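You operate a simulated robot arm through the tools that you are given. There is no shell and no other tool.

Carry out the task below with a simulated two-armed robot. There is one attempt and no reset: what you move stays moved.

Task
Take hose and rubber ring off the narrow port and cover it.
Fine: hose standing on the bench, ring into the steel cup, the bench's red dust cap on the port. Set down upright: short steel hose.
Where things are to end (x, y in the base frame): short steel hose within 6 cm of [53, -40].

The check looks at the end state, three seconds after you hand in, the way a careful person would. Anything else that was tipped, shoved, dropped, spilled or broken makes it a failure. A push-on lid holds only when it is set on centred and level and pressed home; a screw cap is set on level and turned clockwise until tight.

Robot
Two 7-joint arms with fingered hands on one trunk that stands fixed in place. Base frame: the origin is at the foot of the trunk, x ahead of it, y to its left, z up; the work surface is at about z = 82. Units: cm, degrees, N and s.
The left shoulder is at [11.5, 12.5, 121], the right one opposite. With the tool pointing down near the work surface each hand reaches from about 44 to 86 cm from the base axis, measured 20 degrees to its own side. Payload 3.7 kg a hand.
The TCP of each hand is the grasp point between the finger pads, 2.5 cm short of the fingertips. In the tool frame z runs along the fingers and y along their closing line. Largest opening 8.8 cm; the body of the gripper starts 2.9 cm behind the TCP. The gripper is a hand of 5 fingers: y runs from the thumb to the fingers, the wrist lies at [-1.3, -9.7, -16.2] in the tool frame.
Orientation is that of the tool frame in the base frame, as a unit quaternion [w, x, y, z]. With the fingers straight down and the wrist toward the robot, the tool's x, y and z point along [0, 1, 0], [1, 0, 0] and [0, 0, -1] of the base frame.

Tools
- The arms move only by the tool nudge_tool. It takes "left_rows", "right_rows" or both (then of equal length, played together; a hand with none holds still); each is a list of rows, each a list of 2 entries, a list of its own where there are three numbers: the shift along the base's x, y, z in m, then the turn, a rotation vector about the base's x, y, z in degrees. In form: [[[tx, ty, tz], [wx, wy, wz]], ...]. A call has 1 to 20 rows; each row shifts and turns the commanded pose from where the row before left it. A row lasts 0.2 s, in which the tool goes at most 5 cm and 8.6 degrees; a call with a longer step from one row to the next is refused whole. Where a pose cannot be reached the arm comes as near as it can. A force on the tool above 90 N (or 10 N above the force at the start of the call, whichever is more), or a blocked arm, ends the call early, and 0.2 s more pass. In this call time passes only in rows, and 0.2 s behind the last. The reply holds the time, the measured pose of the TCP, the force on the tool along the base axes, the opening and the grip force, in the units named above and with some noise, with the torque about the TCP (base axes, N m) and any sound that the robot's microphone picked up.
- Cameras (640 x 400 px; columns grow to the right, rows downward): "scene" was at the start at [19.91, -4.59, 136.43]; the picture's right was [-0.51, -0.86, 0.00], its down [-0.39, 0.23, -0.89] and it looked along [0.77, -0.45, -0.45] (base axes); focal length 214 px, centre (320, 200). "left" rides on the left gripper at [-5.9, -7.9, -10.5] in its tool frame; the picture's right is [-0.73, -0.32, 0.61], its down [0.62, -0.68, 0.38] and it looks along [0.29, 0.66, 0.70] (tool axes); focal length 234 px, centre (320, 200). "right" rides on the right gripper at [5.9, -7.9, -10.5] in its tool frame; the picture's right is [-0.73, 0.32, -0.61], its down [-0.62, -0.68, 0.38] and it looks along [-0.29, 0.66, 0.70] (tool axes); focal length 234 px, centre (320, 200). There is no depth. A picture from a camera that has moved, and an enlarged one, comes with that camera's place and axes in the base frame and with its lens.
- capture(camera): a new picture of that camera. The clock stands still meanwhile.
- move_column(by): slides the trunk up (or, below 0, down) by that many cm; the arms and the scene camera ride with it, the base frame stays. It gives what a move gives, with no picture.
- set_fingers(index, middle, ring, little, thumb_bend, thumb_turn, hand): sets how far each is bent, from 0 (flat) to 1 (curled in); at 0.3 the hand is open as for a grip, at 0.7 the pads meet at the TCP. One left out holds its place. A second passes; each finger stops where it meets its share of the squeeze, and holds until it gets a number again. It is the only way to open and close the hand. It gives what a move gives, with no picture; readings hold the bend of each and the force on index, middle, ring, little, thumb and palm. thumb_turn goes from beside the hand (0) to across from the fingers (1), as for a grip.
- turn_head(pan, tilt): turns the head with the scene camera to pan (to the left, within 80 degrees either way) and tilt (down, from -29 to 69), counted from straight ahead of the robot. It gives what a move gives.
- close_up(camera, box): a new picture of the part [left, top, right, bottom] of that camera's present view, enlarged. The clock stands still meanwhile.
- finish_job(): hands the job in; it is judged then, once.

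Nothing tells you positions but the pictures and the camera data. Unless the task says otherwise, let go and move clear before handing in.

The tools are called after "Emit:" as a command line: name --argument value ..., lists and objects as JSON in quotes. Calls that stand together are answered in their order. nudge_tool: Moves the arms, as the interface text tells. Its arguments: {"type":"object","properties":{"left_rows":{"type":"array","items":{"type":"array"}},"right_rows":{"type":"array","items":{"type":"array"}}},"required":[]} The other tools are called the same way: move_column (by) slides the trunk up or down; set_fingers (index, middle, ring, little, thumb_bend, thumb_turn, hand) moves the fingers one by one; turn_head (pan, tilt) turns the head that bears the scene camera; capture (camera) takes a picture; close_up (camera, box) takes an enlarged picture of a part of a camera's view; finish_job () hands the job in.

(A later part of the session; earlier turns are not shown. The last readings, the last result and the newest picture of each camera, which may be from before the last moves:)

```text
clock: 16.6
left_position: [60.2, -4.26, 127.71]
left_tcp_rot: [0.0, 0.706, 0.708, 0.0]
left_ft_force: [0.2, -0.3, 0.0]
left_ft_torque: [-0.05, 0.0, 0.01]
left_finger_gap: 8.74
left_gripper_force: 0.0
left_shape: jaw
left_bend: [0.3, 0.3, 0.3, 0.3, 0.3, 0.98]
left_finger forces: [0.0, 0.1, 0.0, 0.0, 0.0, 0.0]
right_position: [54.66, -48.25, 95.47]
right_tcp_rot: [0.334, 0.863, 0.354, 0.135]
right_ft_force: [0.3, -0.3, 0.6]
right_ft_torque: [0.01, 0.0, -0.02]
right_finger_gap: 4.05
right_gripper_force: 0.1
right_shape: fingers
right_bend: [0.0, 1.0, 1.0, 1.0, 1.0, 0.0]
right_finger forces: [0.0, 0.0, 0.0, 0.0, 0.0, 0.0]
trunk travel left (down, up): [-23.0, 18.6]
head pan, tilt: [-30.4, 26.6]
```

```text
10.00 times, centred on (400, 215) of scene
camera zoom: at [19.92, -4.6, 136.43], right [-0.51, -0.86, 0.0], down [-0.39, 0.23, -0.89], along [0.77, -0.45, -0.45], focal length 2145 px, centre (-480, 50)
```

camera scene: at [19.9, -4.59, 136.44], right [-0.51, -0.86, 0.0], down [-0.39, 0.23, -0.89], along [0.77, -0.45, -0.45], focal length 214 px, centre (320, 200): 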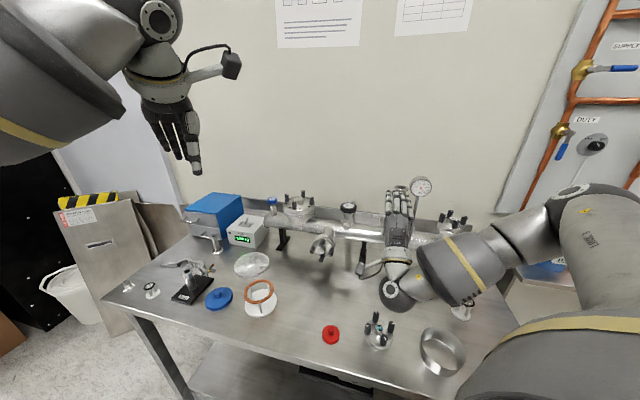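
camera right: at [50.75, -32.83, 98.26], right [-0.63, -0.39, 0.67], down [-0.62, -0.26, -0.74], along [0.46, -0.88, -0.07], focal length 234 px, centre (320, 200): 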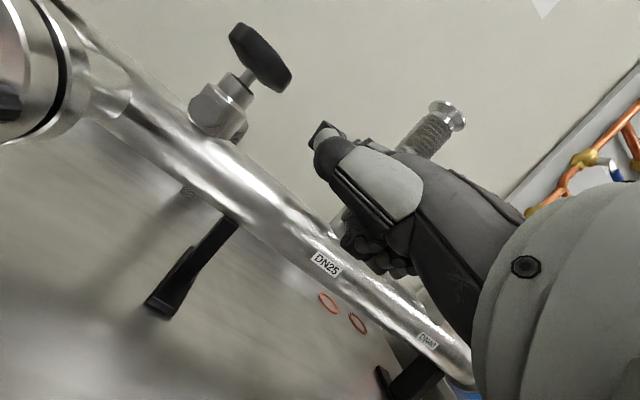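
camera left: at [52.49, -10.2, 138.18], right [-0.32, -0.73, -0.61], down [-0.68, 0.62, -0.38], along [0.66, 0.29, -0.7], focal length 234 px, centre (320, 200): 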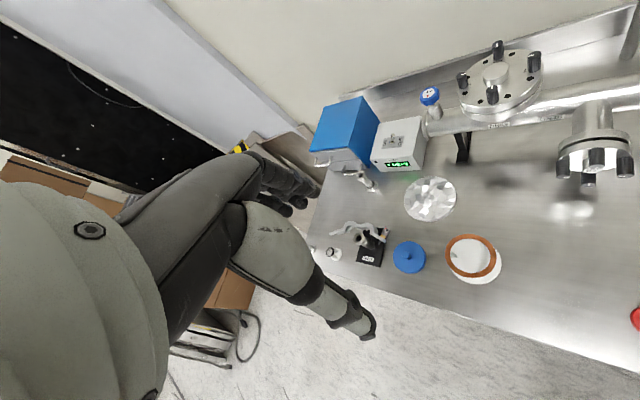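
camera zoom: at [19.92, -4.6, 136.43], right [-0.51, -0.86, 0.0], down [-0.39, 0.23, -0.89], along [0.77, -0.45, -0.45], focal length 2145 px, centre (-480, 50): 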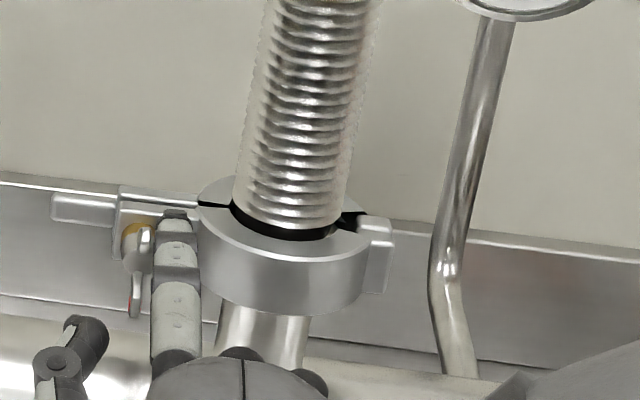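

Emit:
nudge_tool --right_rows '[[[0.0028, -0.0029, 0], [0, 0, 0]], [[0.0028, -0.0029, 0], [0, 0, 0]]]'

Emit:
close_up --camera "scene" --box '[380, 195, 420, 235]'

```text
clock: 17.2
left_position: [60.34, -4.29, 127.89]
left_tcp_rot: [0.0, 0.706, 0.708, -0.001]
left_ft_force: [0.4, 0.0, -0.1]
left_ft_torque: [-0.02, -0.02, 0.01]
left_finger_gap: 8.78
left_gripper_force: 0.0
left_shape: jaw
left_bend: [0.3, 0.3, 0.3, 0.3, 0.3, 0.98]
left_finger forces: [0.2, 0.0, 0.0, 0.1, 0.0, 0.0]
right_position: [55.09, -48.75, 95.55]
right_tcp_rot: [0.334, 0.863, 0.354, 0.135]
right_ft_force: [-0.1, -0.2, 0.7]
right_ft_torque: [-0.01, -0.01, 0.0]
right_finger_gap: 4.06
right_gripper_force: 0.1
right_shape: fingers
right_bend: [0.0, 1.0, 1.0, 1.0, 1.0, 0.0]
right_finger forces: [0.0, 0.0, 0.0, 0.1, 0.1, 0.1]
trunk travel left (down, up): [-23.0, 18.6]
head pan, tilt: [-30.4, 26.6]
```

```text
10.00 times, centred on (400, 215) of scene
camera zoom: at [19.9, -4.59, 136.44], right [-0.51, -0.86, 0.0], down [-0.39, 0.23, -0.89], along [0.77, -0.45, -0.45], focal length 2145 px, centre (-480, 50)
```

zoom: 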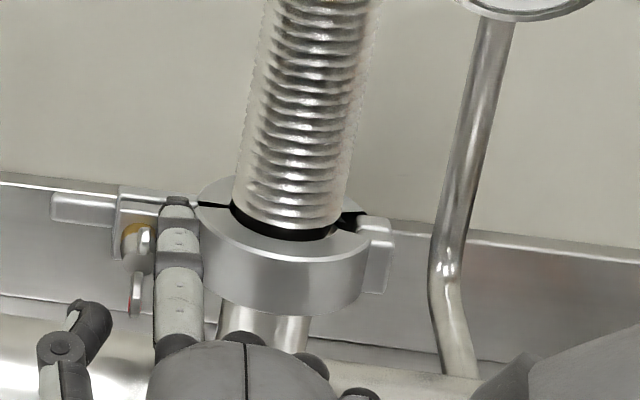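

Emit:
nudge_tool --right_rows '[[[0, 0, -0.004], [0, 0, 0]], [[0, 0, -0.003], [0, 0, 0]], [[0.0029, 0.0028, 0], [0, 0, 0]], [[0.0029, 0.0028, 0], [0, 0, 0]]]'

Emit:
close_up --camera "scene" --box '[380, 195, 420, 235]'

```text
clock: 18.2
left_position: [60.31, -4.38, 127.81]
left_tcp_rot: [0.0, 0.707, 0.708, 0.0]
left_ft_force: [0.0, 0.1, -0.2]
left_ft_torque: [-0.01, 0.02, -0.01]
left_finger_gap: 8.76
left_gripper_force: 0.0
left_shape: jaw
left_bend: [0.3, 0.3, 0.3, 0.3, 0.3, 0.98]
left_finger forces: [0.0, 0.0, 0.0, 0.0, 0.1, 0.0]
right_position: [55.63, -48.25, 95.0]
right_tcp_rot: [0.334, 0.864, 0.353, 0.134]
right_ft_force: [-5.2, -3.3, 0.5]
right_ft_torque: [0.17, -0.28, -0.21]
right_finger_gap: 4.3
right_gripper_force: 3.4
right_shape: fingers
right_bend: [0.0, 1.0, 1.0, 1.0, 1.0, 0.0]
right_finger forces: [5.7, 0.0, 0.0, 0.0, 0.0, 0.1]
trunk travel left (down, up): [-23.0, 18.6]
head pan, tilt: [-30.4, 26.6]
```

```text
10.00 times, centred on (400, 215) of scene
camera zoom: at [19.84, -4.64, 136.44], right [-0.51, -0.86, 0.0], down [-0.39, 0.23, -0.89], along [0.77, -0.45, -0.45], focal length 2145 px, centre (-480, 50)
```

zoom: 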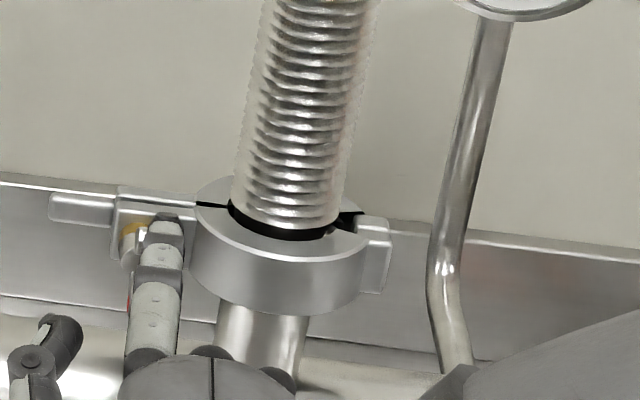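

The finger has touched the upper wing with a 6 N sideways reaction, so the depth is right. I'll raise it a little for leverage and push the wing over anticlockwise.

Emit:
nudge_tool --right_rows '[[[0, 0, 0.0073], [0, 0, 0]], [[0.0029, 0.00284, 0.00235], [0, 0, 0]], [[0.0033, 0.00323, 0.00081], [0, 0, 0]]]'

Emit:
close_up --camera "scene" --box '[380, 195, 420, 235]'

```text
clock: 19.0
left_position: [60.37, -4.3, 127.85]
left_tcp_rot: [0.0, 0.706, 0.708, -0.001]
left_ft_force: [0.2, -0.2, 0.1]
left_ft_torque: [0.01, -0.02, 0.0]
left_finger_gap: 8.77
left_gripper_force: 0.2
left_shape: jaw
left_bend: [0.3, 0.3, 0.3, 0.3, 0.3, 0.98]
left_finger forces: [0.0, 0.0, 0.0, 0.1, 0.0, 0.0]
right_position: [56.41, -47.27, 96.25]
right_tcp_rot: [0.336, 0.862, 0.355, 0.136]
right_ft_force: [0.1, -0.2, -0.5]
right_ft_torque: [0.0, -0.01, -0.01]
right_finger_gap: 4.05
right_gripper_force: 0.0
right_shape: fingers
right_bend: [0.0, 1.0, 1.0, 1.0, 1.0, 0.0]
right_finger forces: [0.1, 0.0, 0.0, 0.0, 0.1, 0.0]
trunk travel left (down, up): [-23.0, 18.6]
head pan, tilt: [-30.4, 26.6]
```

```text
10.00 times, centred on (400, 215) of scene
camera zoom: at [19.91, -4.51, 136.45], right [-0.51, -0.86, 0.0], down [-0.39, 0.23, -0.89], along [0.77, -0.45, -0.45], focal length 2145 px, centre (-480, 50)
```

zoom: 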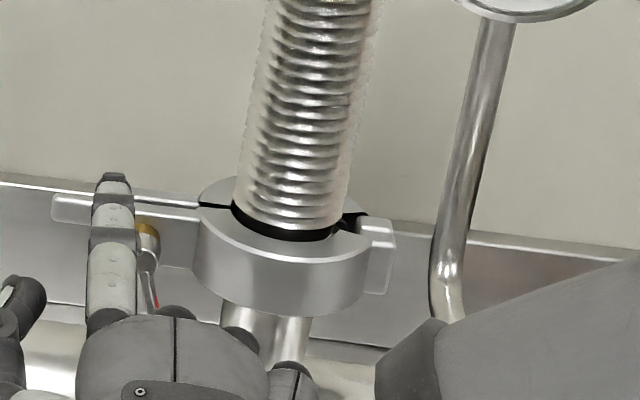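

The nut turned, since the red tip swung to the right. I'll look closer to see where the finger sits relative to the wing.

Emit:
close_up --camera "scene" --box '[382, 202, 402, 232]'

Emit:
capture --camera "right"

```text
13.33 times, centred on (392, 217) of scene
camera zoom: at [19.91, -4.51, 136.45], right [-0.51, -0.86, 0.0], down [-0.39, 0.23, -0.89], along [0.77, -0.45, -0.45], focal length 2860 px, centre (-640, -27)
```

zoom: 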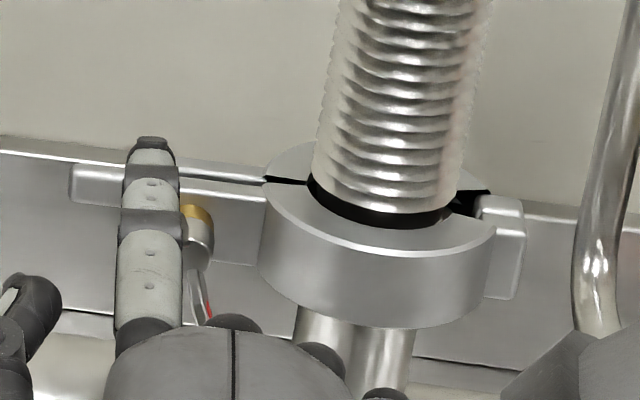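

```text
taken
camera right: at [51.44, -33.93, 98.77], right [-0.63, -0.39, 0.67], down [-0.62, -0.27, -0.74], along [0.47, -0.88, -0.07], focal length 234 px, centre (320, 200)
```

right: 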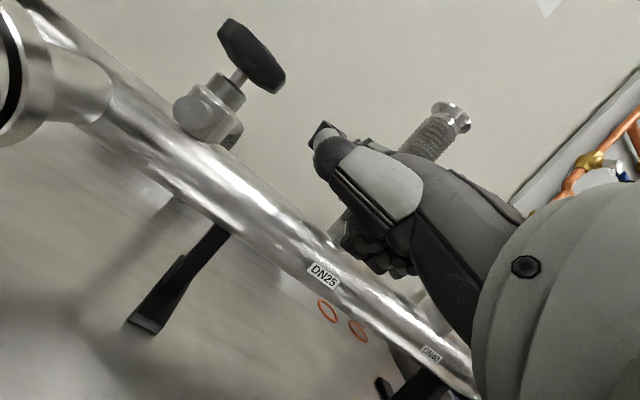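

I can't judge depth well from this one viewpoint, so I'll bring the left hand round high on the left as a second camera on the nut.

Emit:
nudge_tool --left_rows '[[[-0.0012, -0.0263, -0.005], [0, 0, -8.4]], [[-0.0012, -0.0263, -0.005], [0, 0, -8.4]], [[-0.0012, -0.0263, -0.005], [0, 0, -8.4]], [[-0.0012, -0.0263, -0.005], [0, 0, -8.4]], [[-0.0012, -0.0263, -0.005], [0, 0, -8.4]], [[-0.0012, -0.0263, -0.005], [0, 0, -8.4]], [[-0.0012, -0.0263, -0.005], [0, 0, -8.4]], [[-0.0012, -0.0263, -0.005], [0, 0, -8.4]], [[-0.0012, -0.0263, -0.005], [0, 0, -8.4]], [[-0.0012, -0.0263, -0.005], [0, 0, -8.4]], [[-0.0012, -0.0263, -0.005], [0, 0, -8.4]], [[-0.0012, -0.0263, -0.005], [0, 0, -8.4]]]'

Emit:
capture --camera "left"

Emit:
capture --camera "scene"

```text
clock: 21.6
left_position: [57.11, -29.47, 122.34]
left_tcp_rot: [-0.007, 0.999, 0.034, 0.0]
left_ft_force: [-1.0, -0.4, 0.1]
left_ft_torque: [0.03, 0.01, -0.01]
left_finger_gap: 8.81
left_gripper_force: 0.0
left_shape: jaw
left_bend: [0.3, 0.3, 0.3, 0.3, 0.3, 0.98]
left_finger forces: [0.0, 0.0, 0.1, 0.0, 0.0, 0.1]
left hand out of reach, approached as far as the arm can: row 10, 11, 12
right_position: [56.34, -47.54, 95.98]
right_tcp_rot: [0.334, 0.863, 0.354, 0.133]
right_ft_force: [0.3, 0.4, 0.6]
right_ft_torque: [-0.06, -0.02, 0.03]
right_finger_gap: 4.07
right_gripper_force: 0.2
right_shape: fingers
right_bend: [0.0, 1.0, 1.0, 1.0, 1.0, 0.0]
right_finger forces: [0.8, 0.0, 0.0, 0.0, 0.0, 0.0]
trunk travel left (down, up): [-23.0, 18.6]
head pan, tilt: [-30.4, 26.6]
```

```text
taken
camera left: at [50.81, -22.1, 132.79], right [-0.75, 0.28, -0.6], down [0.58, 0.73, -0.37], along [0.33, -0.63, -0.71], focal length 234 px, centre (320, 200)
```

left: 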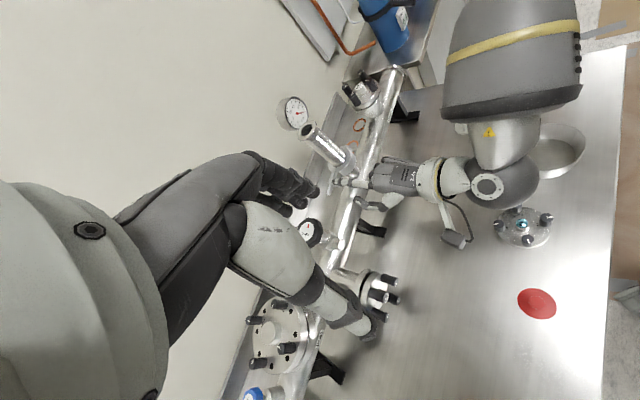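

```text
taken
camera scene: at [19.91, -4.56, 136.44], right [-0.51, -0.86, 0.0], down [-0.39, 0.23, -0.89], along [0.77, -0.45, -0.45], focal length 214 px, centre (320, 200)
```

scene: 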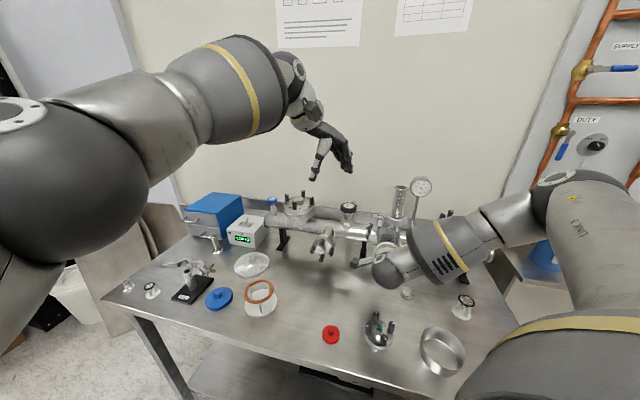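

The left camera now sees the clamp and the finger from above and the left. I'll zoom in.

Emit:
close_up --camera "left" --box '[290, 130, 400, 230]'

Emit:
close_up --camera "left" --box '[315, 160, 365, 210]'

```text
4.00 times, centred on (345, 180) of left
camera zoom: at [50.81, -22.1, 132.79], right [-0.75, 0.28, -0.6], down [0.58, 0.73, -0.37], along [0.33, -0.63, -0.71], focal length 937 px, centre (220, 280)
```

zoom: 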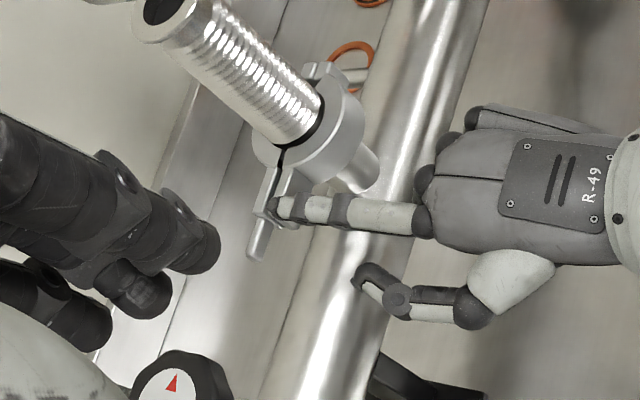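

```text
8.00 times, centred on (340, 185) of left
camera zoom: at [50.81, -22.1, 132.79], right [-0.75, 0.28, -0.6], down [0.58, 0.73, -0.37], along [0.33, -0.63, -0.71], focal length 1873 px, centre (160, 320)
```

zoom: 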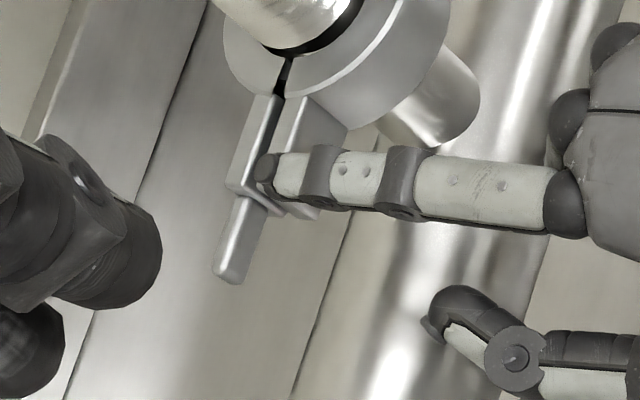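

From two views the tip is about 1.3 cm left, 2.9 cm up and 1.2 cm in front of the hub, so it rode over the wing. I'll back out, pitch the finger level, and set up again at the right height.

Emit:
nudge_tool --right_rows '[[[-0.021, 0.0215, 0], [0, 0, 0]], [[-0.0094, -0.0085, -0.0085], [2.86, 2.8, 0]], [[-0.0094, -0.0085, -0.0085], [2.86, 2.8, 0]]]'

Emit:
close_up --camera "left" --box '[315, 150, 375, 210]'

Emit:
close_up --camera "scene" --box '[380, 195, 420, 235]'

```text
clock: 22.4
left_position: [56.96, -29.37, 122.44]
left_tcp_rot: [-0.008, 0.999, 0.035, -0.001]
left_ft_force: [0.2, 0.1, -0.6]
left_ft_torque: [-0.02, 0.01, -0.04]
left_finger_gap: 8.81
left_gripper_force: 0.1
left_shape: jaw
left_bend: [0.3, 0.3, 0.3, 0.3, 0.3, 0.98]
left_finger forces: [0.1, 0.0, 0.0, 0.0, 0.0, 0.1]
right_position: [52.2, -46.86, 94.43]
right_tcp_rot: [0.273, 0.884, 0.363, 0.11]
right_ft_force: [-0.5, -0.4, 0.1]
right_ft_torque: [0.0, 0.03, -0.01]
right_finger_gap: 4.08
right_gripper_force: 0.1
right_shape: fingers
right_bend: [0.0, 1.0, 1.0, 1.0, 1.0, 0.0]
right_finger forces: [0.1, 0.1, 0.1, 0.0, 0.1, 0.0]
trunk travel left (down, up): [-23.0, 18.6]
head pan, tilt: [-30.4, 26.6]
```

```text
6.67 times, centred on (345, 180) of left
camera zoom: at [50.74, -22.14, 132.79], right [-0.75, 0.28, -0.6], down [0.57, 0.73, -0.37], along [0.33, -0.63, -0.71], focal length 1561 px, centre (153, 333)
```

zoom: 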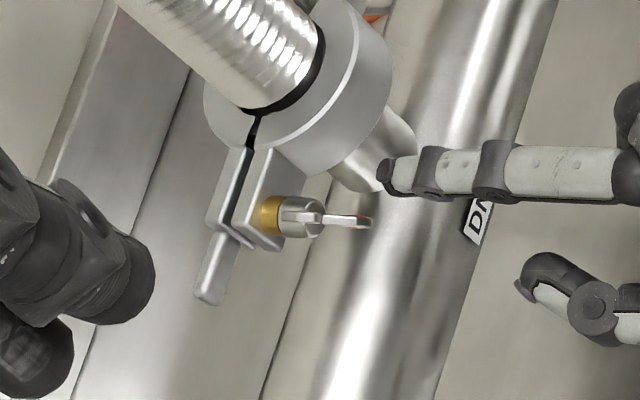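

```text
10.00 times, centred on (400, 215) of scene
camera zoom: at [19.87, -4.58, 136.45], right [-0.51, -0.86, 0.0], down [-0.39, 0.23, -0.89], along [0.77, -0.45, -0.45], focal length 2145 px, centre (-480, 50)
```

zoom: 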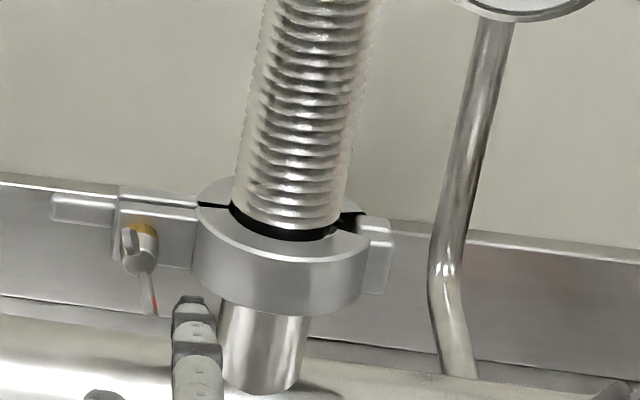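

Now I have good fixes: the hub front is at about (59.8, -50.7, 100.1), the red wing tip is about 1.9 cm out, and the fingertip is at (57.6, -50.7, 99.7). I'll enter above right of the hub with the tip just alongside it.

Emit:
nudge_tool --right_rows '[[[0.0041, 0.004, 0.016], [0, 0, 0]], [[0.0068, -0.007, 0], [0, 0, 0]], [[0.006, -0.006, 0], [0, 0, 0]]]'

Emit:
close_up --camera "left" --box '[315, 150, 375, 210]'

Emit:
close_up --camera "scene" --box '[380, 195, 420, 235]'

```text
clock: 23.2
left_position: [57.02, -29.52, 122.21]
left_tcp_rot: [-0.007, 0.999, 0.034, -0.001]
left_ft_force: [0.7, -0.4, 0.1]
left_ft_torque: [0.0, -0.02, -0.02]
left_finger_gap: 8.75
left_gripper_force: 0.0
left_shape: jaw
left_bend: [0.3, 0.3, 0.3, 0.3, 0.3, 0.98]
left_finger forces: [0.0, 0.0, 0.1, 0.0, 0.0, 0.0]
right_position: [53.97, -47.83, 96.11]
right_tcp_rot: [0.273, 0.884, 0.363, 0.11]
right_ft_force: [0.0, -0.2, -0.2]
right_ft_torque: [0.02, -0.01, 0.04]
right_finger_gap: 4.07
right_gripper_force: 0.0
right_shape: fingers
right_bend: [0.0, 1.0, 1.0, 1.0, 1.0, 0.0]
right_finger forces: [0.0, 0.1, 0.0, 0.0, 0.0, 0.0]
trunk travel left (down, up): [-23.0, 18.6]
head pan, tilt: [-30.4, 26.6]
```

```text
6.67 times, centred on (345, 180) of left
camera zoom: at [50.77, -22.14, 132.77], right [-0.75, 0.28, -0.6], down [0.57, 0.73, -0.37], along [0.33, -0.63, -0.71], focal length 1561 px, centre (153, 333)
```

zoom: 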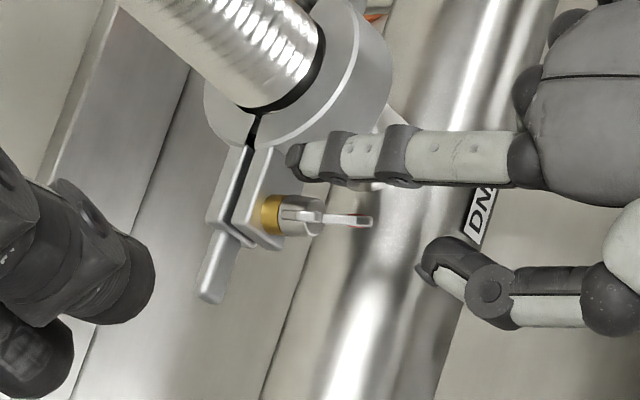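

```text
10.00 times, centred on (400, 215) of scene
camera zoom: at [19.89, -4.58, 136.44], right [-0.51, -0.86, 0.0], down [-0.39, 0.23, -0.89], along [0.77, -0.45, -0.45], focal length 2145 px, centre (-480, 50)
```

zoom: 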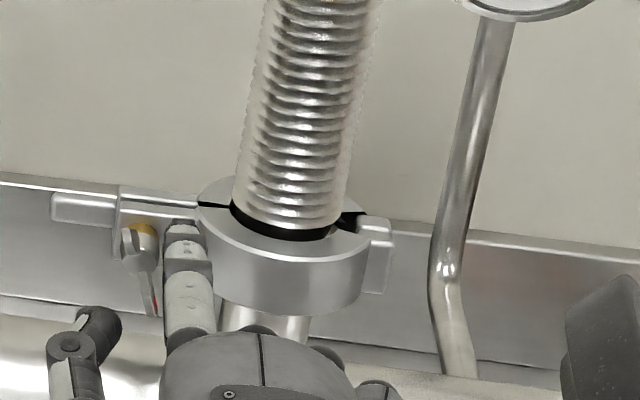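

Emit:
nudge_tool --right_rows '[[[0.00285, 0.00279, 0.00335], [0, 0, 0]], [[0.0035, 0.00343, 0.00178], [0, 0, 0]], [[0.00372, 0.00364, 0], [0, 0, 0]], [[0.0035, 0.00343, -0.00178], [0, 0, 0]]]'

Emit:
close_up --camera "left" --box '[315, 150, 375, 210]'

Emit:
close_up --camera "scene" --box '[380, 195, 420, 235]'

```text
clock: 24.2
left_position: [57.0, -29.46, 122.25]
left_tcp_rot: [-0.008, 0.999, 0.034, -0.001]
left_ft_force: [-0.5, -0.2, -0.7]
left_ft_torque: [0.03, 0.0, 0.02]
left_finger_gap: 8.76
left_gripper_force: 0.0
left_shape: jaw
left_bend: [0.3, 0.3, 0.3, 0.3, 0.3, 0.98]
left_finger forces: [0.1, 0.0, 0.1, 0.1, 0.0, 0.0]
right_position: [55.24, -46.77, 96.12]
right_tcp_rot: [0.273, 0.885, 0.361, 0.11]
right_ft_force: [-3.6, -3.2, 1.2]
right_ft_torque: [0.13, -0.27, -0.31]
right_finger_gap: 4.37
right_gripper_force: 3.1
right_shape: fingers
right_bend: [0.0, 1.0, 1.0, 1.0, 1.0, 0.0]
right_finger forces: [5.5, 0.0, 0.0, 0.0, 0.0, 0.0]
trunk travel left (down, up): [-23.0, 18.6]
head pan, tilt: [-30.4, 26.6]
```

```text
6.67 times, centred on (345, 180) of left
camera zoom: at [50.72, -22.18, 132.79], right [-0.75, 0.28, -0.6], down [0.57, 0.73, -0.37], along [0.33, -0.62, -0.71], focal length 1561 px, centre (153, 333)
```

zoom: 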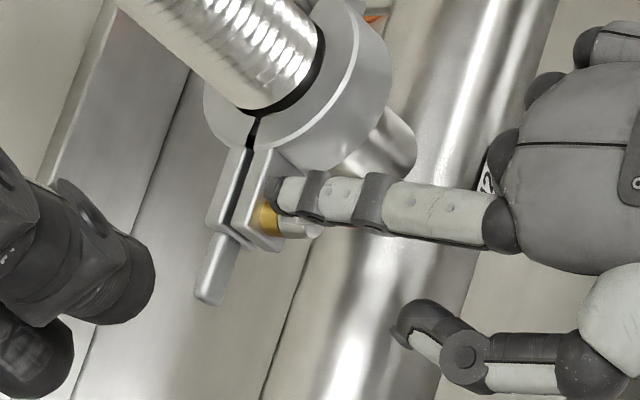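

```text
10.00 times, centred on (400, 215) of scene
camera zoom: at [19.84, -4.63, 136.45], right [-0.51, -0.86, 0.0], down [-0.39, 0.23, -0.89], along [0.77, -0.45, -0.45], focal length 2145 px, centre (-480, 50)
```

zoom: 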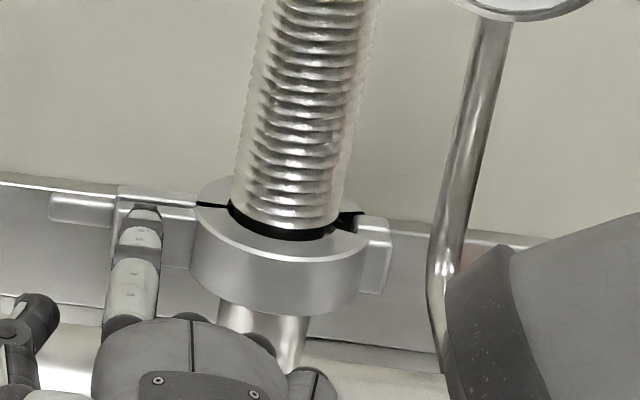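

Emit:
nudge_tool --right_rows '[[[0.00285, 0.00279, -0.00335], [0, 0, 0]], [[0.00186, 0.00182, -0.00451], [0, 0, 0]]]'

Emit:
close_up --camera "left" --box '[315, 150, 375, 210]'

Emit:
close_up --camera "scene" --box '[380, 195, 420, 235]'

```text
clock: 24.8
left_position: [56.94, -29.38, 122.4]
left_tcp_rot: [-0.008, 0.999, 0.034, 0.0]
left_ft_force: [1.4, 0.1, 0.2]
left_ft_torque: [0.0, -0.02, -0.02]
left_finger_gap: 8.78
left_gripper_force: 0.1
left_shape: jaw
left_bend: [0.3, 0.3, 0.3, 0.3, 0.3, 0.98]
left_finger forces: [0.0, 0.0, 0.1, 0.1, 0.0, 0.0]
right_position: [55.84, -46.18, 95.57]
right_tcp_rot: [0.273, 0.884, 0.362, 0.111]
right_ft_force: [-6.1, -2.3, 5.9]
right_ft_torque: [-0.08, -0.56, -0.4]
right_finger_gap: 4.54
right_gripper_force: 4.3
right_shape: fingers
right_bend: [0.0, 1.0, 1.0, 1.0, 1.0, 0.0]
right_finger forces: [8.0, 0.0, 0.0, 0.0, 0.0, 0.0]
trunk travel left (down, up): [-23.0, 18.6]
head pan, tilt: [-30.4, 26.6]
```

```text
6.67 times, centred on (345, 180) of left
camera zoom: at [50.65, -22.14, 132.83], right [-0.75, 0.28, -0.6], down [0.57, 0.73, -0.37], along [0.33, -0.63, -0.71], focal length 1561 px, centre (153, 333)
```

zoom: 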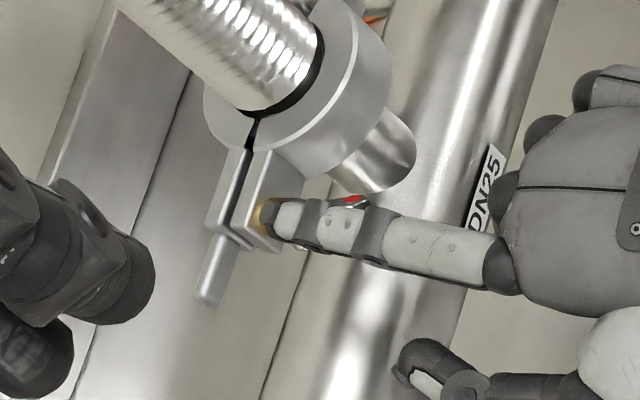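

```text
10.00 times, centred on (400, 215) of scene
camera zoom: at [19.77, -4.58, 136.47], right [-0.51, -0.86, 0.0], down [-0.38, 0.23, -0.89], along [0.77, -0.45, -0.45], focal length 2145 px, centre (-480, 50)
```

zoom: 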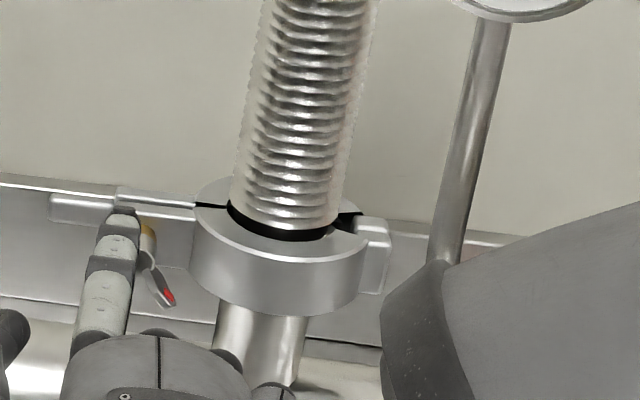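

The nut is turning, with the red tip swinging further right. I'll continue the orbit.

Emit:
nudge_tool --right_rows '[[[0.00064, 0.00063, -0.00513], [0, 0, 0]], [[-0.00064, -0.00063, -0.00513], [0, 0, 0]], [[-0.00186, -0.00182, -0.00451], [0, 0, 0]]]'

Emit:
close_up --camera "left" --box '[315, 150, 375, 210]'

Emit:
close_up --camera "scene" --box '[380, 195, 420, 235]'

```text
clock: 25.6
left_position: [56.9, -29.38, 122.24]
left_tcp_rot: [-0.007, 0.999, 0.034, -0.001]
left_ft_force: [0.4, -0.7, 0.1]
left_ft_torque: [-0.03, 0.01, -0.02]
left_finger_gap: 8.75
left_gripper_force: 0.1
left_shape: jaw
left_bend: [0.3, 0.3, 0.3, 0.3, 0.3, 0.98]
left_finger forces: [0.0, 0.0, 0.1, 0.0, 0.1, 0.1]
right_position: [55.71, -46.4, 93.96]
right_tcp_rot: [0.274, 0.884, 0.363, 0.111]
right_ft_force: [-1.7, 0.0, 10.0]
right_ft_torque: [-0.36, -0.56, -0.04]
right_finger_gap: 4.48
right_gripper_force: 5.0
right_shape: fingers
right_bend: [0.0, 1.0, 1.0, 1.0, 1.0, 0.0]
right_finger forces: [10.0, 0.0, 0.1, 0.0, 0.0, 0.0]
trunk travel left (down, up): [-23.0, 18.6]
head pan, tilt: [-30.4, 26.6]
```

```text
6.67 times, centred on (345, 180) of left
camera zoom: at [50.68, -22.07, 132.83], right [-0.75, 0.28, -0.6], down [0.57, 0.73, -0.37], along [0.33, -0.63, -0.71], focal length 1561 px, centre (153, 333)
```

zoom: 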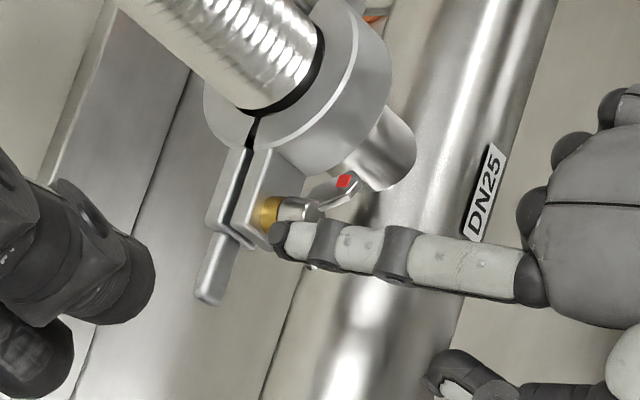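

```text
10.00 times, centred on (400, 215) of scene
camera zoom: at [19.8, -4.52, 136.46], right [-0.51, -0.86, 0.0], down [-0.39, 0.23, -0.89], along [0.77, -0.45, -0.45], focal length 2145 px, centre (-480, 50)
```

zoom: 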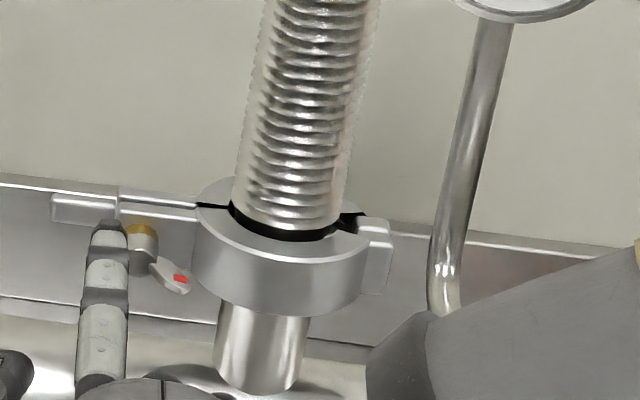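

Emit:
nudge_tool --right_rows '[[[-0.00285, -0.00279, -0.00335], [0, 0, 0]], [[-0.0035, -0.00343, -0.00178], [0, 0, 0]], [[-0.00372, -0.00364, 0], [0, 0, 0]]]'

Emit:
close_up --camera "left" --box '[315, 150, 375, 210]'

Emit:
close_up --camera "scene" --box '[380, 195, 420, 235]'

```text
clock: 26.4
left_position: [56.94, -29.38, 122.2]
left_tcp_rot: [-0.007, 0.999, 0.034, -0.001]
left_ft_force: [0.2, 0.8, 0.3]
left_ft_torque: [0.01, 0.0, 0.0]
left_finger_gap: 8.8
left_gripper_force: 0.0
left_shape: jaw
left_bend: [0.3, 0.3, 0.3, 0.3, 0.3, 0.98]
left_finger forces: [0.1, 0.1, 0.0, 0.1, 0.0, 0.0]
right_position: [54.75, -47.08, 93.48]
right_tcp_rot: [0.274, 0.884, 0.363, 0.11]
right_ft_force: [4.0, 4.8, 9.6]
right_ft_torque: [-0.57, -0.25, 0.35]
right_finger_gap: 4.27
right_gripper_force: 3.8
right_shape: fingers
right_bend: [0.0, 1.0, 1.0, 1.0, 1.0, 0.0]
right_finger forces: [9.1, 0.0, 0.1, 0.1, 0.0, 0.0]
trunk travel left (down, up): [-23.0, 18.6]
head pan, tilt: [-30.4, 26.6]
```

```text
6.67 times, centred on (345, 180) of left
camera zoom: at [50.75, -22.02, 132.8], right [-0.75, 0.28, -0.6], down [0.57, 0.73, -0.37], along [0.33, -0.63, -0.71], focal length 1561 px, centre (153, 333)
```

zoom: 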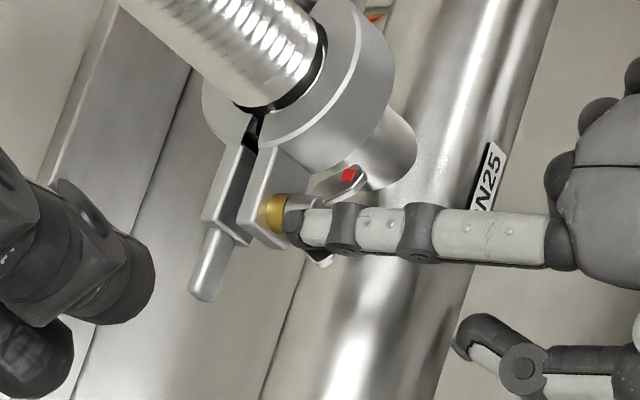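

```text
10.00 times, centred on (400, 215) of scene
camera zoom: at [19.87, -4.46, 136.45], right [-0.51, -0.86, 0.0], down [-0.39, 0.23, -0.89], along [0.77, -0.45, -0.45], focal length 2145 px, centre (-480, 50)
```

zoom: 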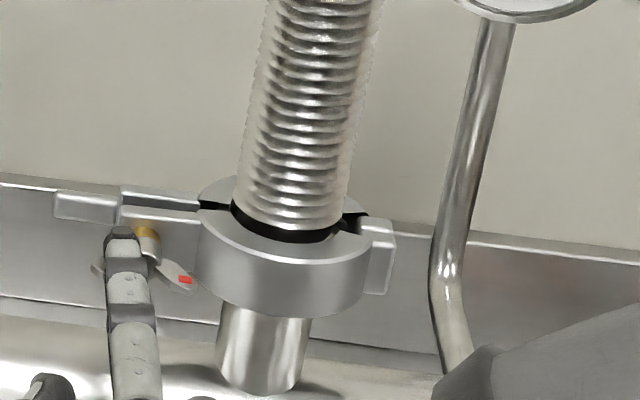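

The nut has turned about 80° and the jaw gap is opening, but the soft finger has slid inward against the hub and lost leverage. I'll shift it outward on the left wing and push down.

Emit:
nudge_tool --right_rows '[[[0.0042, 0.0041, 0], [0, 0, 0]], [[0.0042, 0.0041, 0], [0, 0, 0]], [[0.0042, 0.0041, -0.003], [0, 0, 0]], [[0, 0, -0.005], [0, 0, 0]]]'

Emit:
close_up --camera "left" --box '[315, 150, 375, 210]'

Emit:
close_up --camera "scene" --box '[380, 195, 420, 235]'

```text
clock: 27.4
left_position: [56.91, -29.39, 122.21]
left_tcp_rot: [-0.008, 0.999, 0.034, -0.002]
left_ft_force: [0.4, -0.5, -0.1]
left_ft_torque: [0.01, 0.04, -0.01]
left_finger_gap: 8.79
left_gripper_force: 0.1
left_shape: jaw
left_bend: [0.3, 0.3, 0.3, 0.3, 0.3, 0.98]
left_finger forces: [0.0, 0.1, 0.0, 0.0, 0.0, 0.0]
right_position: [55.88, -46.12, 92.59]
right_tcp_rot: [0.274, 0.884, 0.362, 0.11]
right_ft_force: [-1.1, -3.8, 11.3]
right_ft_torque: [-0.12, -0.55, -0.21]
right_finger_gap: 4.82
right_gripper_force: 4.3
right_shape: fingers
right_bend: [0.0, 1.0, 1.0, 1.0, 1.0, 0.0]
right_finger forces: [9.1, 0.1, 0.0, 0.0, 0.1, 0.0]
trunk travel left (down, up): [-23.0, 18.6]
head pan, tilt: [-30.4, 26.6]
```

```text
6.67 times, centred on (345, 180) of left
camera zoom: at [50.67, -22.11, 132.83], right [-0.75, 0.28, -0.6], down [0.57, 0.73, -0.37], along [0.33, -0.63, -0.71], focal length 1561 px, centre (153, 333)
```

zoom: 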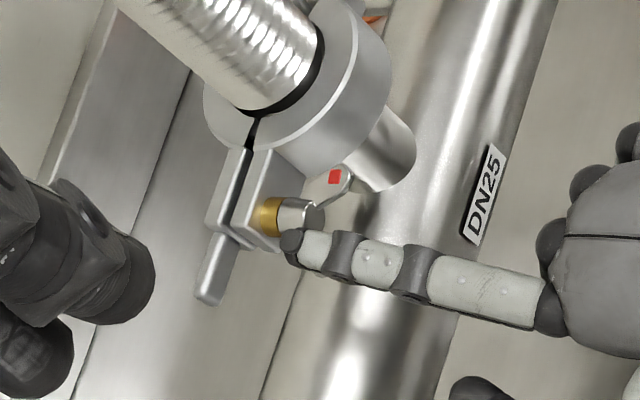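

```text
10.00 times, centred on (400, 215) of scene
camera zoom: at [19.78, -4.56, 136.46], right [-0.51, -0.86, 0.0], down [-0.39, 0.23, -0.89], along [0.77, -0.45, -0.45], focal length 2145 px, centre (-480, 50)
```

zoom: 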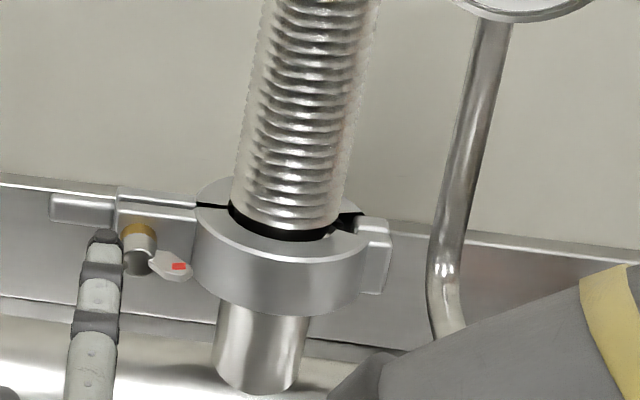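

Emit:
nudge_tool --right_rows '[[[0, 0, -0.006], [0, 0, 0]], [[-0.001, -0.001, -0.006], [0, 0, 0]], [[-0.002, -0.002, -0.004], [0, 0, 0]]]'

Emit:
close_up --camera "left" --box '[315, 150, 375, 210]'

Emit:
close_up --camera "scene" --box '[380, 195, 420, 235]'

```text
clock: 28.2
left_position: [57.07, -29.46, 122.22]
left_tcp_rot: [-0.007, 0.999, 0.033, -0.001]
left_ft_force: [0.4, -0.5, 0.2]
left_ft_torque: [-0.01, 0.0, 0.0]
left_finger_gap: 8.77
left_gripper_force: 0.0
left_shape: jaw
left_bend: [0.3, 0.3, 0.3, 0.3, 0.3, 0.98]
left_finger forces: [0.1, 0.1, 0.1, 0.0, 0.0, 0.0]
right_position: [55.59, -46.4, 91.06]
right_tcp_rot: [0.272, 0.885, 0.363, 0.109]
right_ft_force: [0.5, 2.1, 7.3]
right_ft_torque: [-0.46, -0.32, 0.12]
right_finger_gap: 4.64
right_gripper_force: 3.1
right_shape: fingers
right_bend: [0.0, 1.0, 1.0, 1.0, 1.0, 0.0]
right_finger forces: [6.5, 0.0, 0.0, 0.1, 0.0, 0.1]
trunk travel left (down, up): [-23.0, 18.6]
head pan, tilt: [-30.4, 26.6]
```

```text
6.67 times, centred on (345, 180) of left
camera zoom: at [50.73, -22.06, 132.8], right [-0.75, 0.28, -0.6], down [0.57, 0.73, -0.37], along [0.33, -0.63, -0.71], focal length 1561 px, centre (153, 333)
```

zoom: 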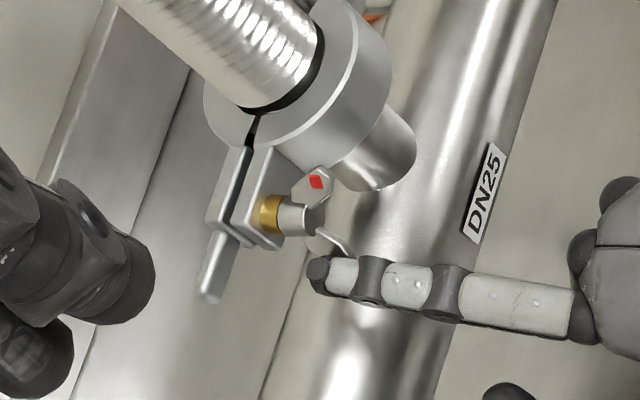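

```text
10.00 times, centred on (400, 215) of scene
camera zoom: at [19.85, -4.5, 136.45], right [-0.51, -0.86, 0.0], down [-0.39, 0.23, -0.89], along [0.77, -0.45, -0.45], focal length 2145 px, centre (-480, 50)
```

zoom: 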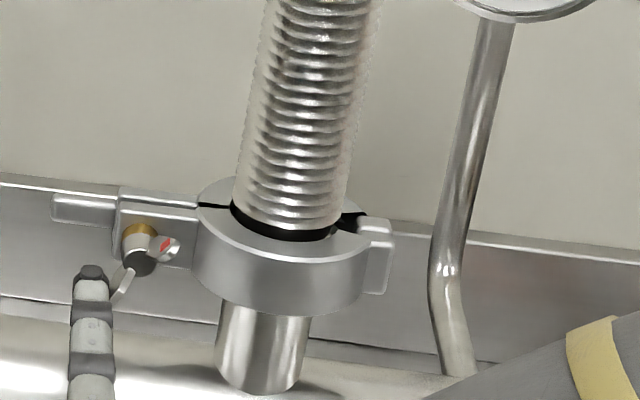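

Good progress: the red wing is now upper right, so the nut has turned about 140°. I'll sweep the finger right beneath the hub to push the lower wing.

Emit:
nudge_tool --right_rows '[[[-0.0036, -0.0035, 0.001], [0, 0, 0]], [[-0.0036, -0.0035, 0.001], [0, 0, 0]], [[-0.0036, -0.0035, 0.001], [0, 0, 0]], [[-0.0036, -0.0035, 0.001], [0, 0, 0]]]'

Emit:
close_up --camera "left" --box '[315, 150, 375, 210]'

Emit:
close_up --camera "scene" --box '[380, 195, 420, 235]'

```text
clock: 29.2
left_position: [57.09, -29.31, 122.23]
left_tcp_rot: [-0.008, 0.999, 0.034, -0.001]
left_ft_force: [0.0, 0.3, 0.0]
left_ft_torque: [0.0, 0.0, -0.01]
left_finger_gap: 8.79
left_gripper_force: 0.2
left_shape: jaw
left_bend: [0.3, 0.3, 0.3, 0.3, 0.3, 0.98]
left_finger forces: [0.0, 0.0, 0.1, 0.1, 0.0, 0.1]
right_position: [54.15, -47.91, 91.19]
right_tcp_rot: [0.271, 0.885, 0.363, 0.109]
right_ft_force: [1.0, -0.4, 0.4]
right_ft_torque: [0.01, -0.01, 0.03]
right_finger_gap: 4.09
right_gripper_force: 0.0
right_shape: fingers
right_bend: [0.0, 1.0, 1.0, 1.0, 1.0, 0.0]
right_finger forces: [0.1, 0.1, 0.0, 0.0, 0.0, 0.0]
trunk travel left (down, up): [-23.0, 18.6]
head pan, tilt: [-30.4, 26.6]
```

```text
6.67 times, centred on (345, 180) of left
camera zoom: at [50.77, -22.18, 132.76], right [-0.75, 0.28, -0.6], down [0.57, 0.73, -0.37], along [0.33, -0.62, -0.71], focal length 1561 px, centre (153, 333)
```

zoom: 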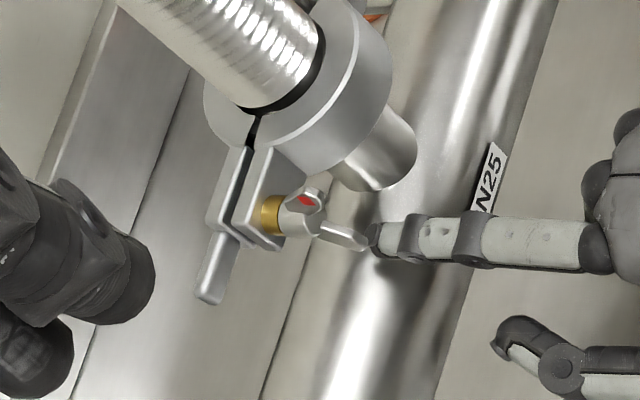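

```text
10.00 times, centred on (400, 215) of scene
camera zoom: at [19.9, -4.62, 136.43], right [-0.51, -0.86, 0.0], down [-0.39, 0.23, -0.89], along [0.77, -0.45, -0.45], focal length 2145 px, centre (-480, 50)
```

zoom: 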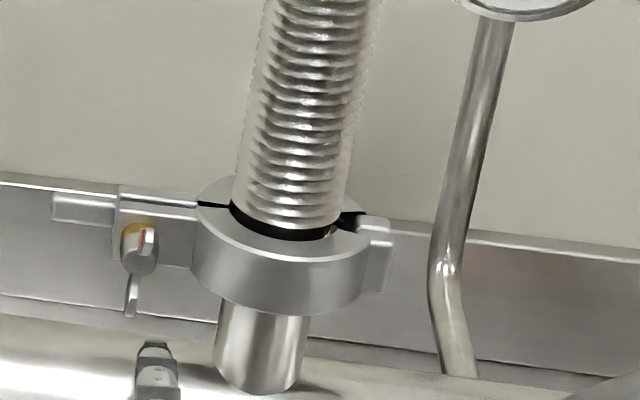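

Half a turn is done, with the red wing now on top. I'll run the same cycle as one sequence: retract, re-enter upper right, push over, down the left, sweep right.

Emit:
nudge_tool --right_rows '[[[-0.0175, 0.0179, 0], [0, 0, 0]], [[-0.002, 0.0008, 0.049], [0, 0, 0]], [[0.0088, -0.009, 0], [0, 0, 0]], [[0.0089, -0.0089, 0], [0, 0, 0]], [[0.00285, 0.00279, 0.00335], [0, 0, 0]], [[0.0035, 0.00343, 0.00178], [0, 0, 0]], [[0.00372, 0.00364, 0], [0, 0, 0]], [[0.0035, 0.00343, -0.00178], [0, 0, 0]], [[0.00285, 0.00279, -0.00335], [0, 0, 0]], [[0.00186, 0.00182, -0.00451], [0, 0, 0]], [[0.0003, 0.0003, -0.0066], [0, 0, 0]], [[0.0003, 0.0003, -0.0066], [0, 0, 0]], [[0.0003, 0.0003, -0.0066], [0, 0, 0]], [[0.0003, 0.0003, -0.0066], [0, 0, 0]], [[0.0003, 0.0003, -0.0066], [0, 0, 0]], [[0.0003, 0.0003, -0.0066], [0, 0, 0]], [[0, 0, -0.0066], [0, 0, 0]]]'

Emit:
close_up --camera "left" --box '[315, 150, 375, 210]'

Emit:
close_up --camera "scene" --box '[380, 195, 420, 235]'

```text
clock: 32.8
left_position: [57.11, -29.44, 122.28]
left_tcp_rot: [-0.007, 0.999, 0.034, -0.001]
left_ft_force: [-0.3, 0.1, -0.7]
left_ft_torque: [-0.01, 0.0, 0.0]
left_finger_gap: 8.78
left_gripper_force: 0.0
left_shape: jaw
left_bend: [0.3, 0.3, 0.3, 0.3, 0.3, 0.98]
left_finger forces: [0.0, 0.0, 0.0, 0.0, 0.0, 0.0]
right_position: [56.1, -45.75, 91.24]
right_tcp_rot: [0.273, 0.884, 0.363, 0.11]
right_ft_force: [-0.5, 0.4, 0.1]
right_ft_torque: [-0.01, 0.03, -0.02]
right_finger_gap: 4.08
right_gripper_force: 0.0
right_shape: fingers
right_bend: [0.0, 1.0, 1.0, 1.0, 1.0, 0.0]
right_finger forces: [0.0, 0.0, 0.0, 0.0, 0.0, 0.1]
trunk travel left (down, up): [-23.0, 18.6]
head pan, tilt: [-30.4, 26.6]
```

```text
6.67 times, centred on (345, 180) of left
camera zoom: at [50.8, -22.15, 132.76], right [-0.75, 0.28, -0.6], down [0.57, 0.73, -0.37], along [0.33, -0.62, -0.71], focal length 1561 px, centre (153, 333)
```

zoom: 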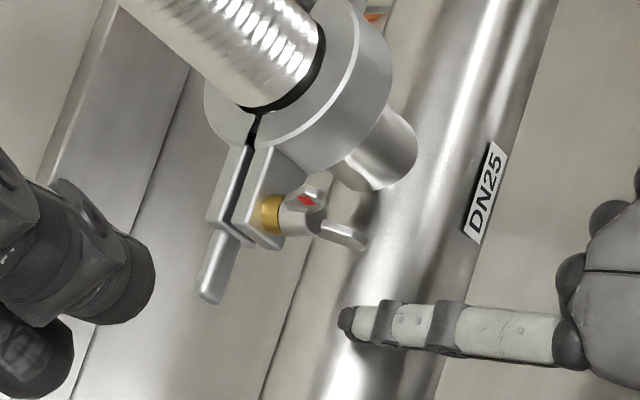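

```text
10.00 times, centred on (400, 215) of scene
camera zoom: at [19.92, -4.6, 136.43], right [-0.51, -0.86, 0.0], down [-0.39, 0.23, -0.89], along [0.77, -0.45, -0.45], focal length 2145 px, centre (-480, 50)
```

zoom: 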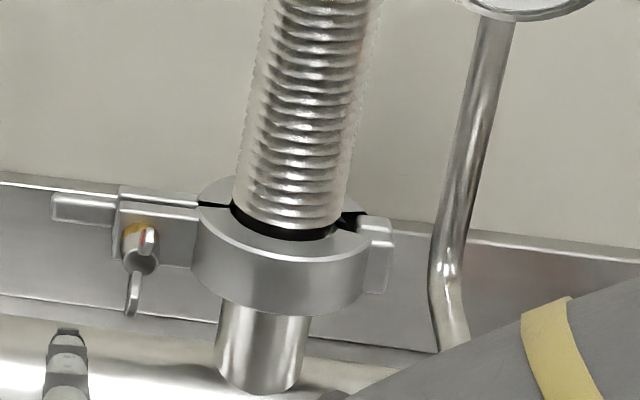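

That cycle slipped past the wing without turning it. I'll re-enter a little lower and deeper, and push left at hub height.

Emit:
nudge_tool --right_rows '[[[-0.014, 0.0143, 0], [0, 0, 0]], [[-0.012, -0.01, 0.0235], [0, 0, 0]], [[-0.0118, -0.01, 0.0235], [0, 0, 0]], [[0.0084, -0.0086, 0], [0, 0, 0]], [[0.0084, -0.0086, 0], [0, 0, 0]], [[0.004, 0.0039, 0], [0, 0, 0]]]'

Emit:
close_up --camera "left" --box '[315, 150, 375, 210]'

Emit:
close_up --camera "scene" --box '[380, 195, 420, 235]'

```text
clock: 34.2
left_position: [57.08, -29.39, 122.23]
left_tcp_rot: [-0.007, 0.999, 0.034, -0.001]
left_ft_force: [0.9, 0.4, -0.9]
left_ft_torque: [-0.02, -0.02, 0.02]
left_finger_gap: 8.78
left_gripper_force: 0.1
left_shape: jaw
left_bend: [0.3, 0.3, 0.3, 0.3, 0.3, 0.98]
left_finger forces: [0.0, 0.0, 0.0, 0.0, 0.0, 0.1]
right_position: [54.32, -47.77, 96.05]
right_tcp_rot: [0.273, 0.884, 0.363, 0.11]
right_ft_force: [-1.1, -0.5, 0.4]
right_ft_torque: [0.03, -0.04, -0.01]
right_finger_gap: 4.12
right_gripper_force: 0.1
right_shape: fingers
right_bend: [0.0, 1.0, 1.0, 1.0, 1.0, 0.0]
right_finger forces: [0.4, 0.0, 0.0, 0.1, 0.1, 0.0]
trunk travel left (down, up): [-23.0, 18.6]
head pan, tilt: [-30.4, 26.6]
```

```text
6.67 times, centred on (345, 180) of left
camera zoom: at [50.81, -22.15, 132.75], right [-0.75, 0.28, -0.6], down [0.57, 0.73, -0.37], along [0.33, -0.62, -0.71], focal length 1561 px, centre (153, 333)
```

zoom: 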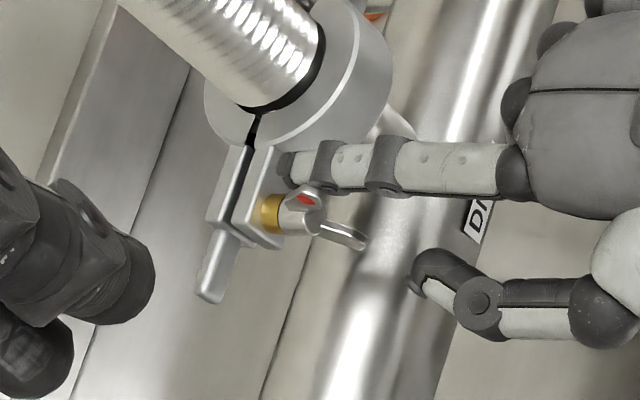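

```text
10.00 times, centred on (400, 215) of scene
camera zoom: at [19.93, -4.59, 136.43], right [-0.51, -0.86, 0.0], down [-0.39, 0.23, -0.89], along [0.77, -0.45, -0.45], focal length 2145 px, centre (-480, 50)
```

zoom: 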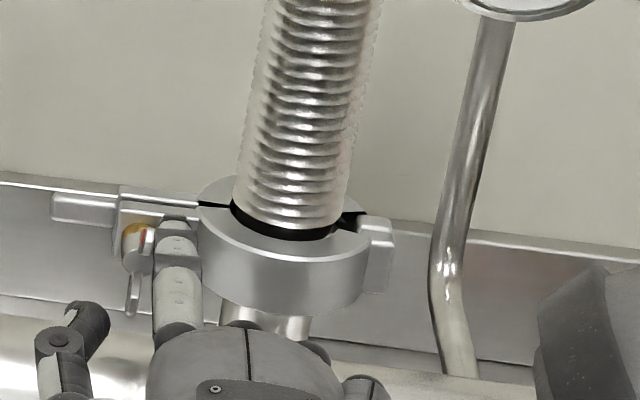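

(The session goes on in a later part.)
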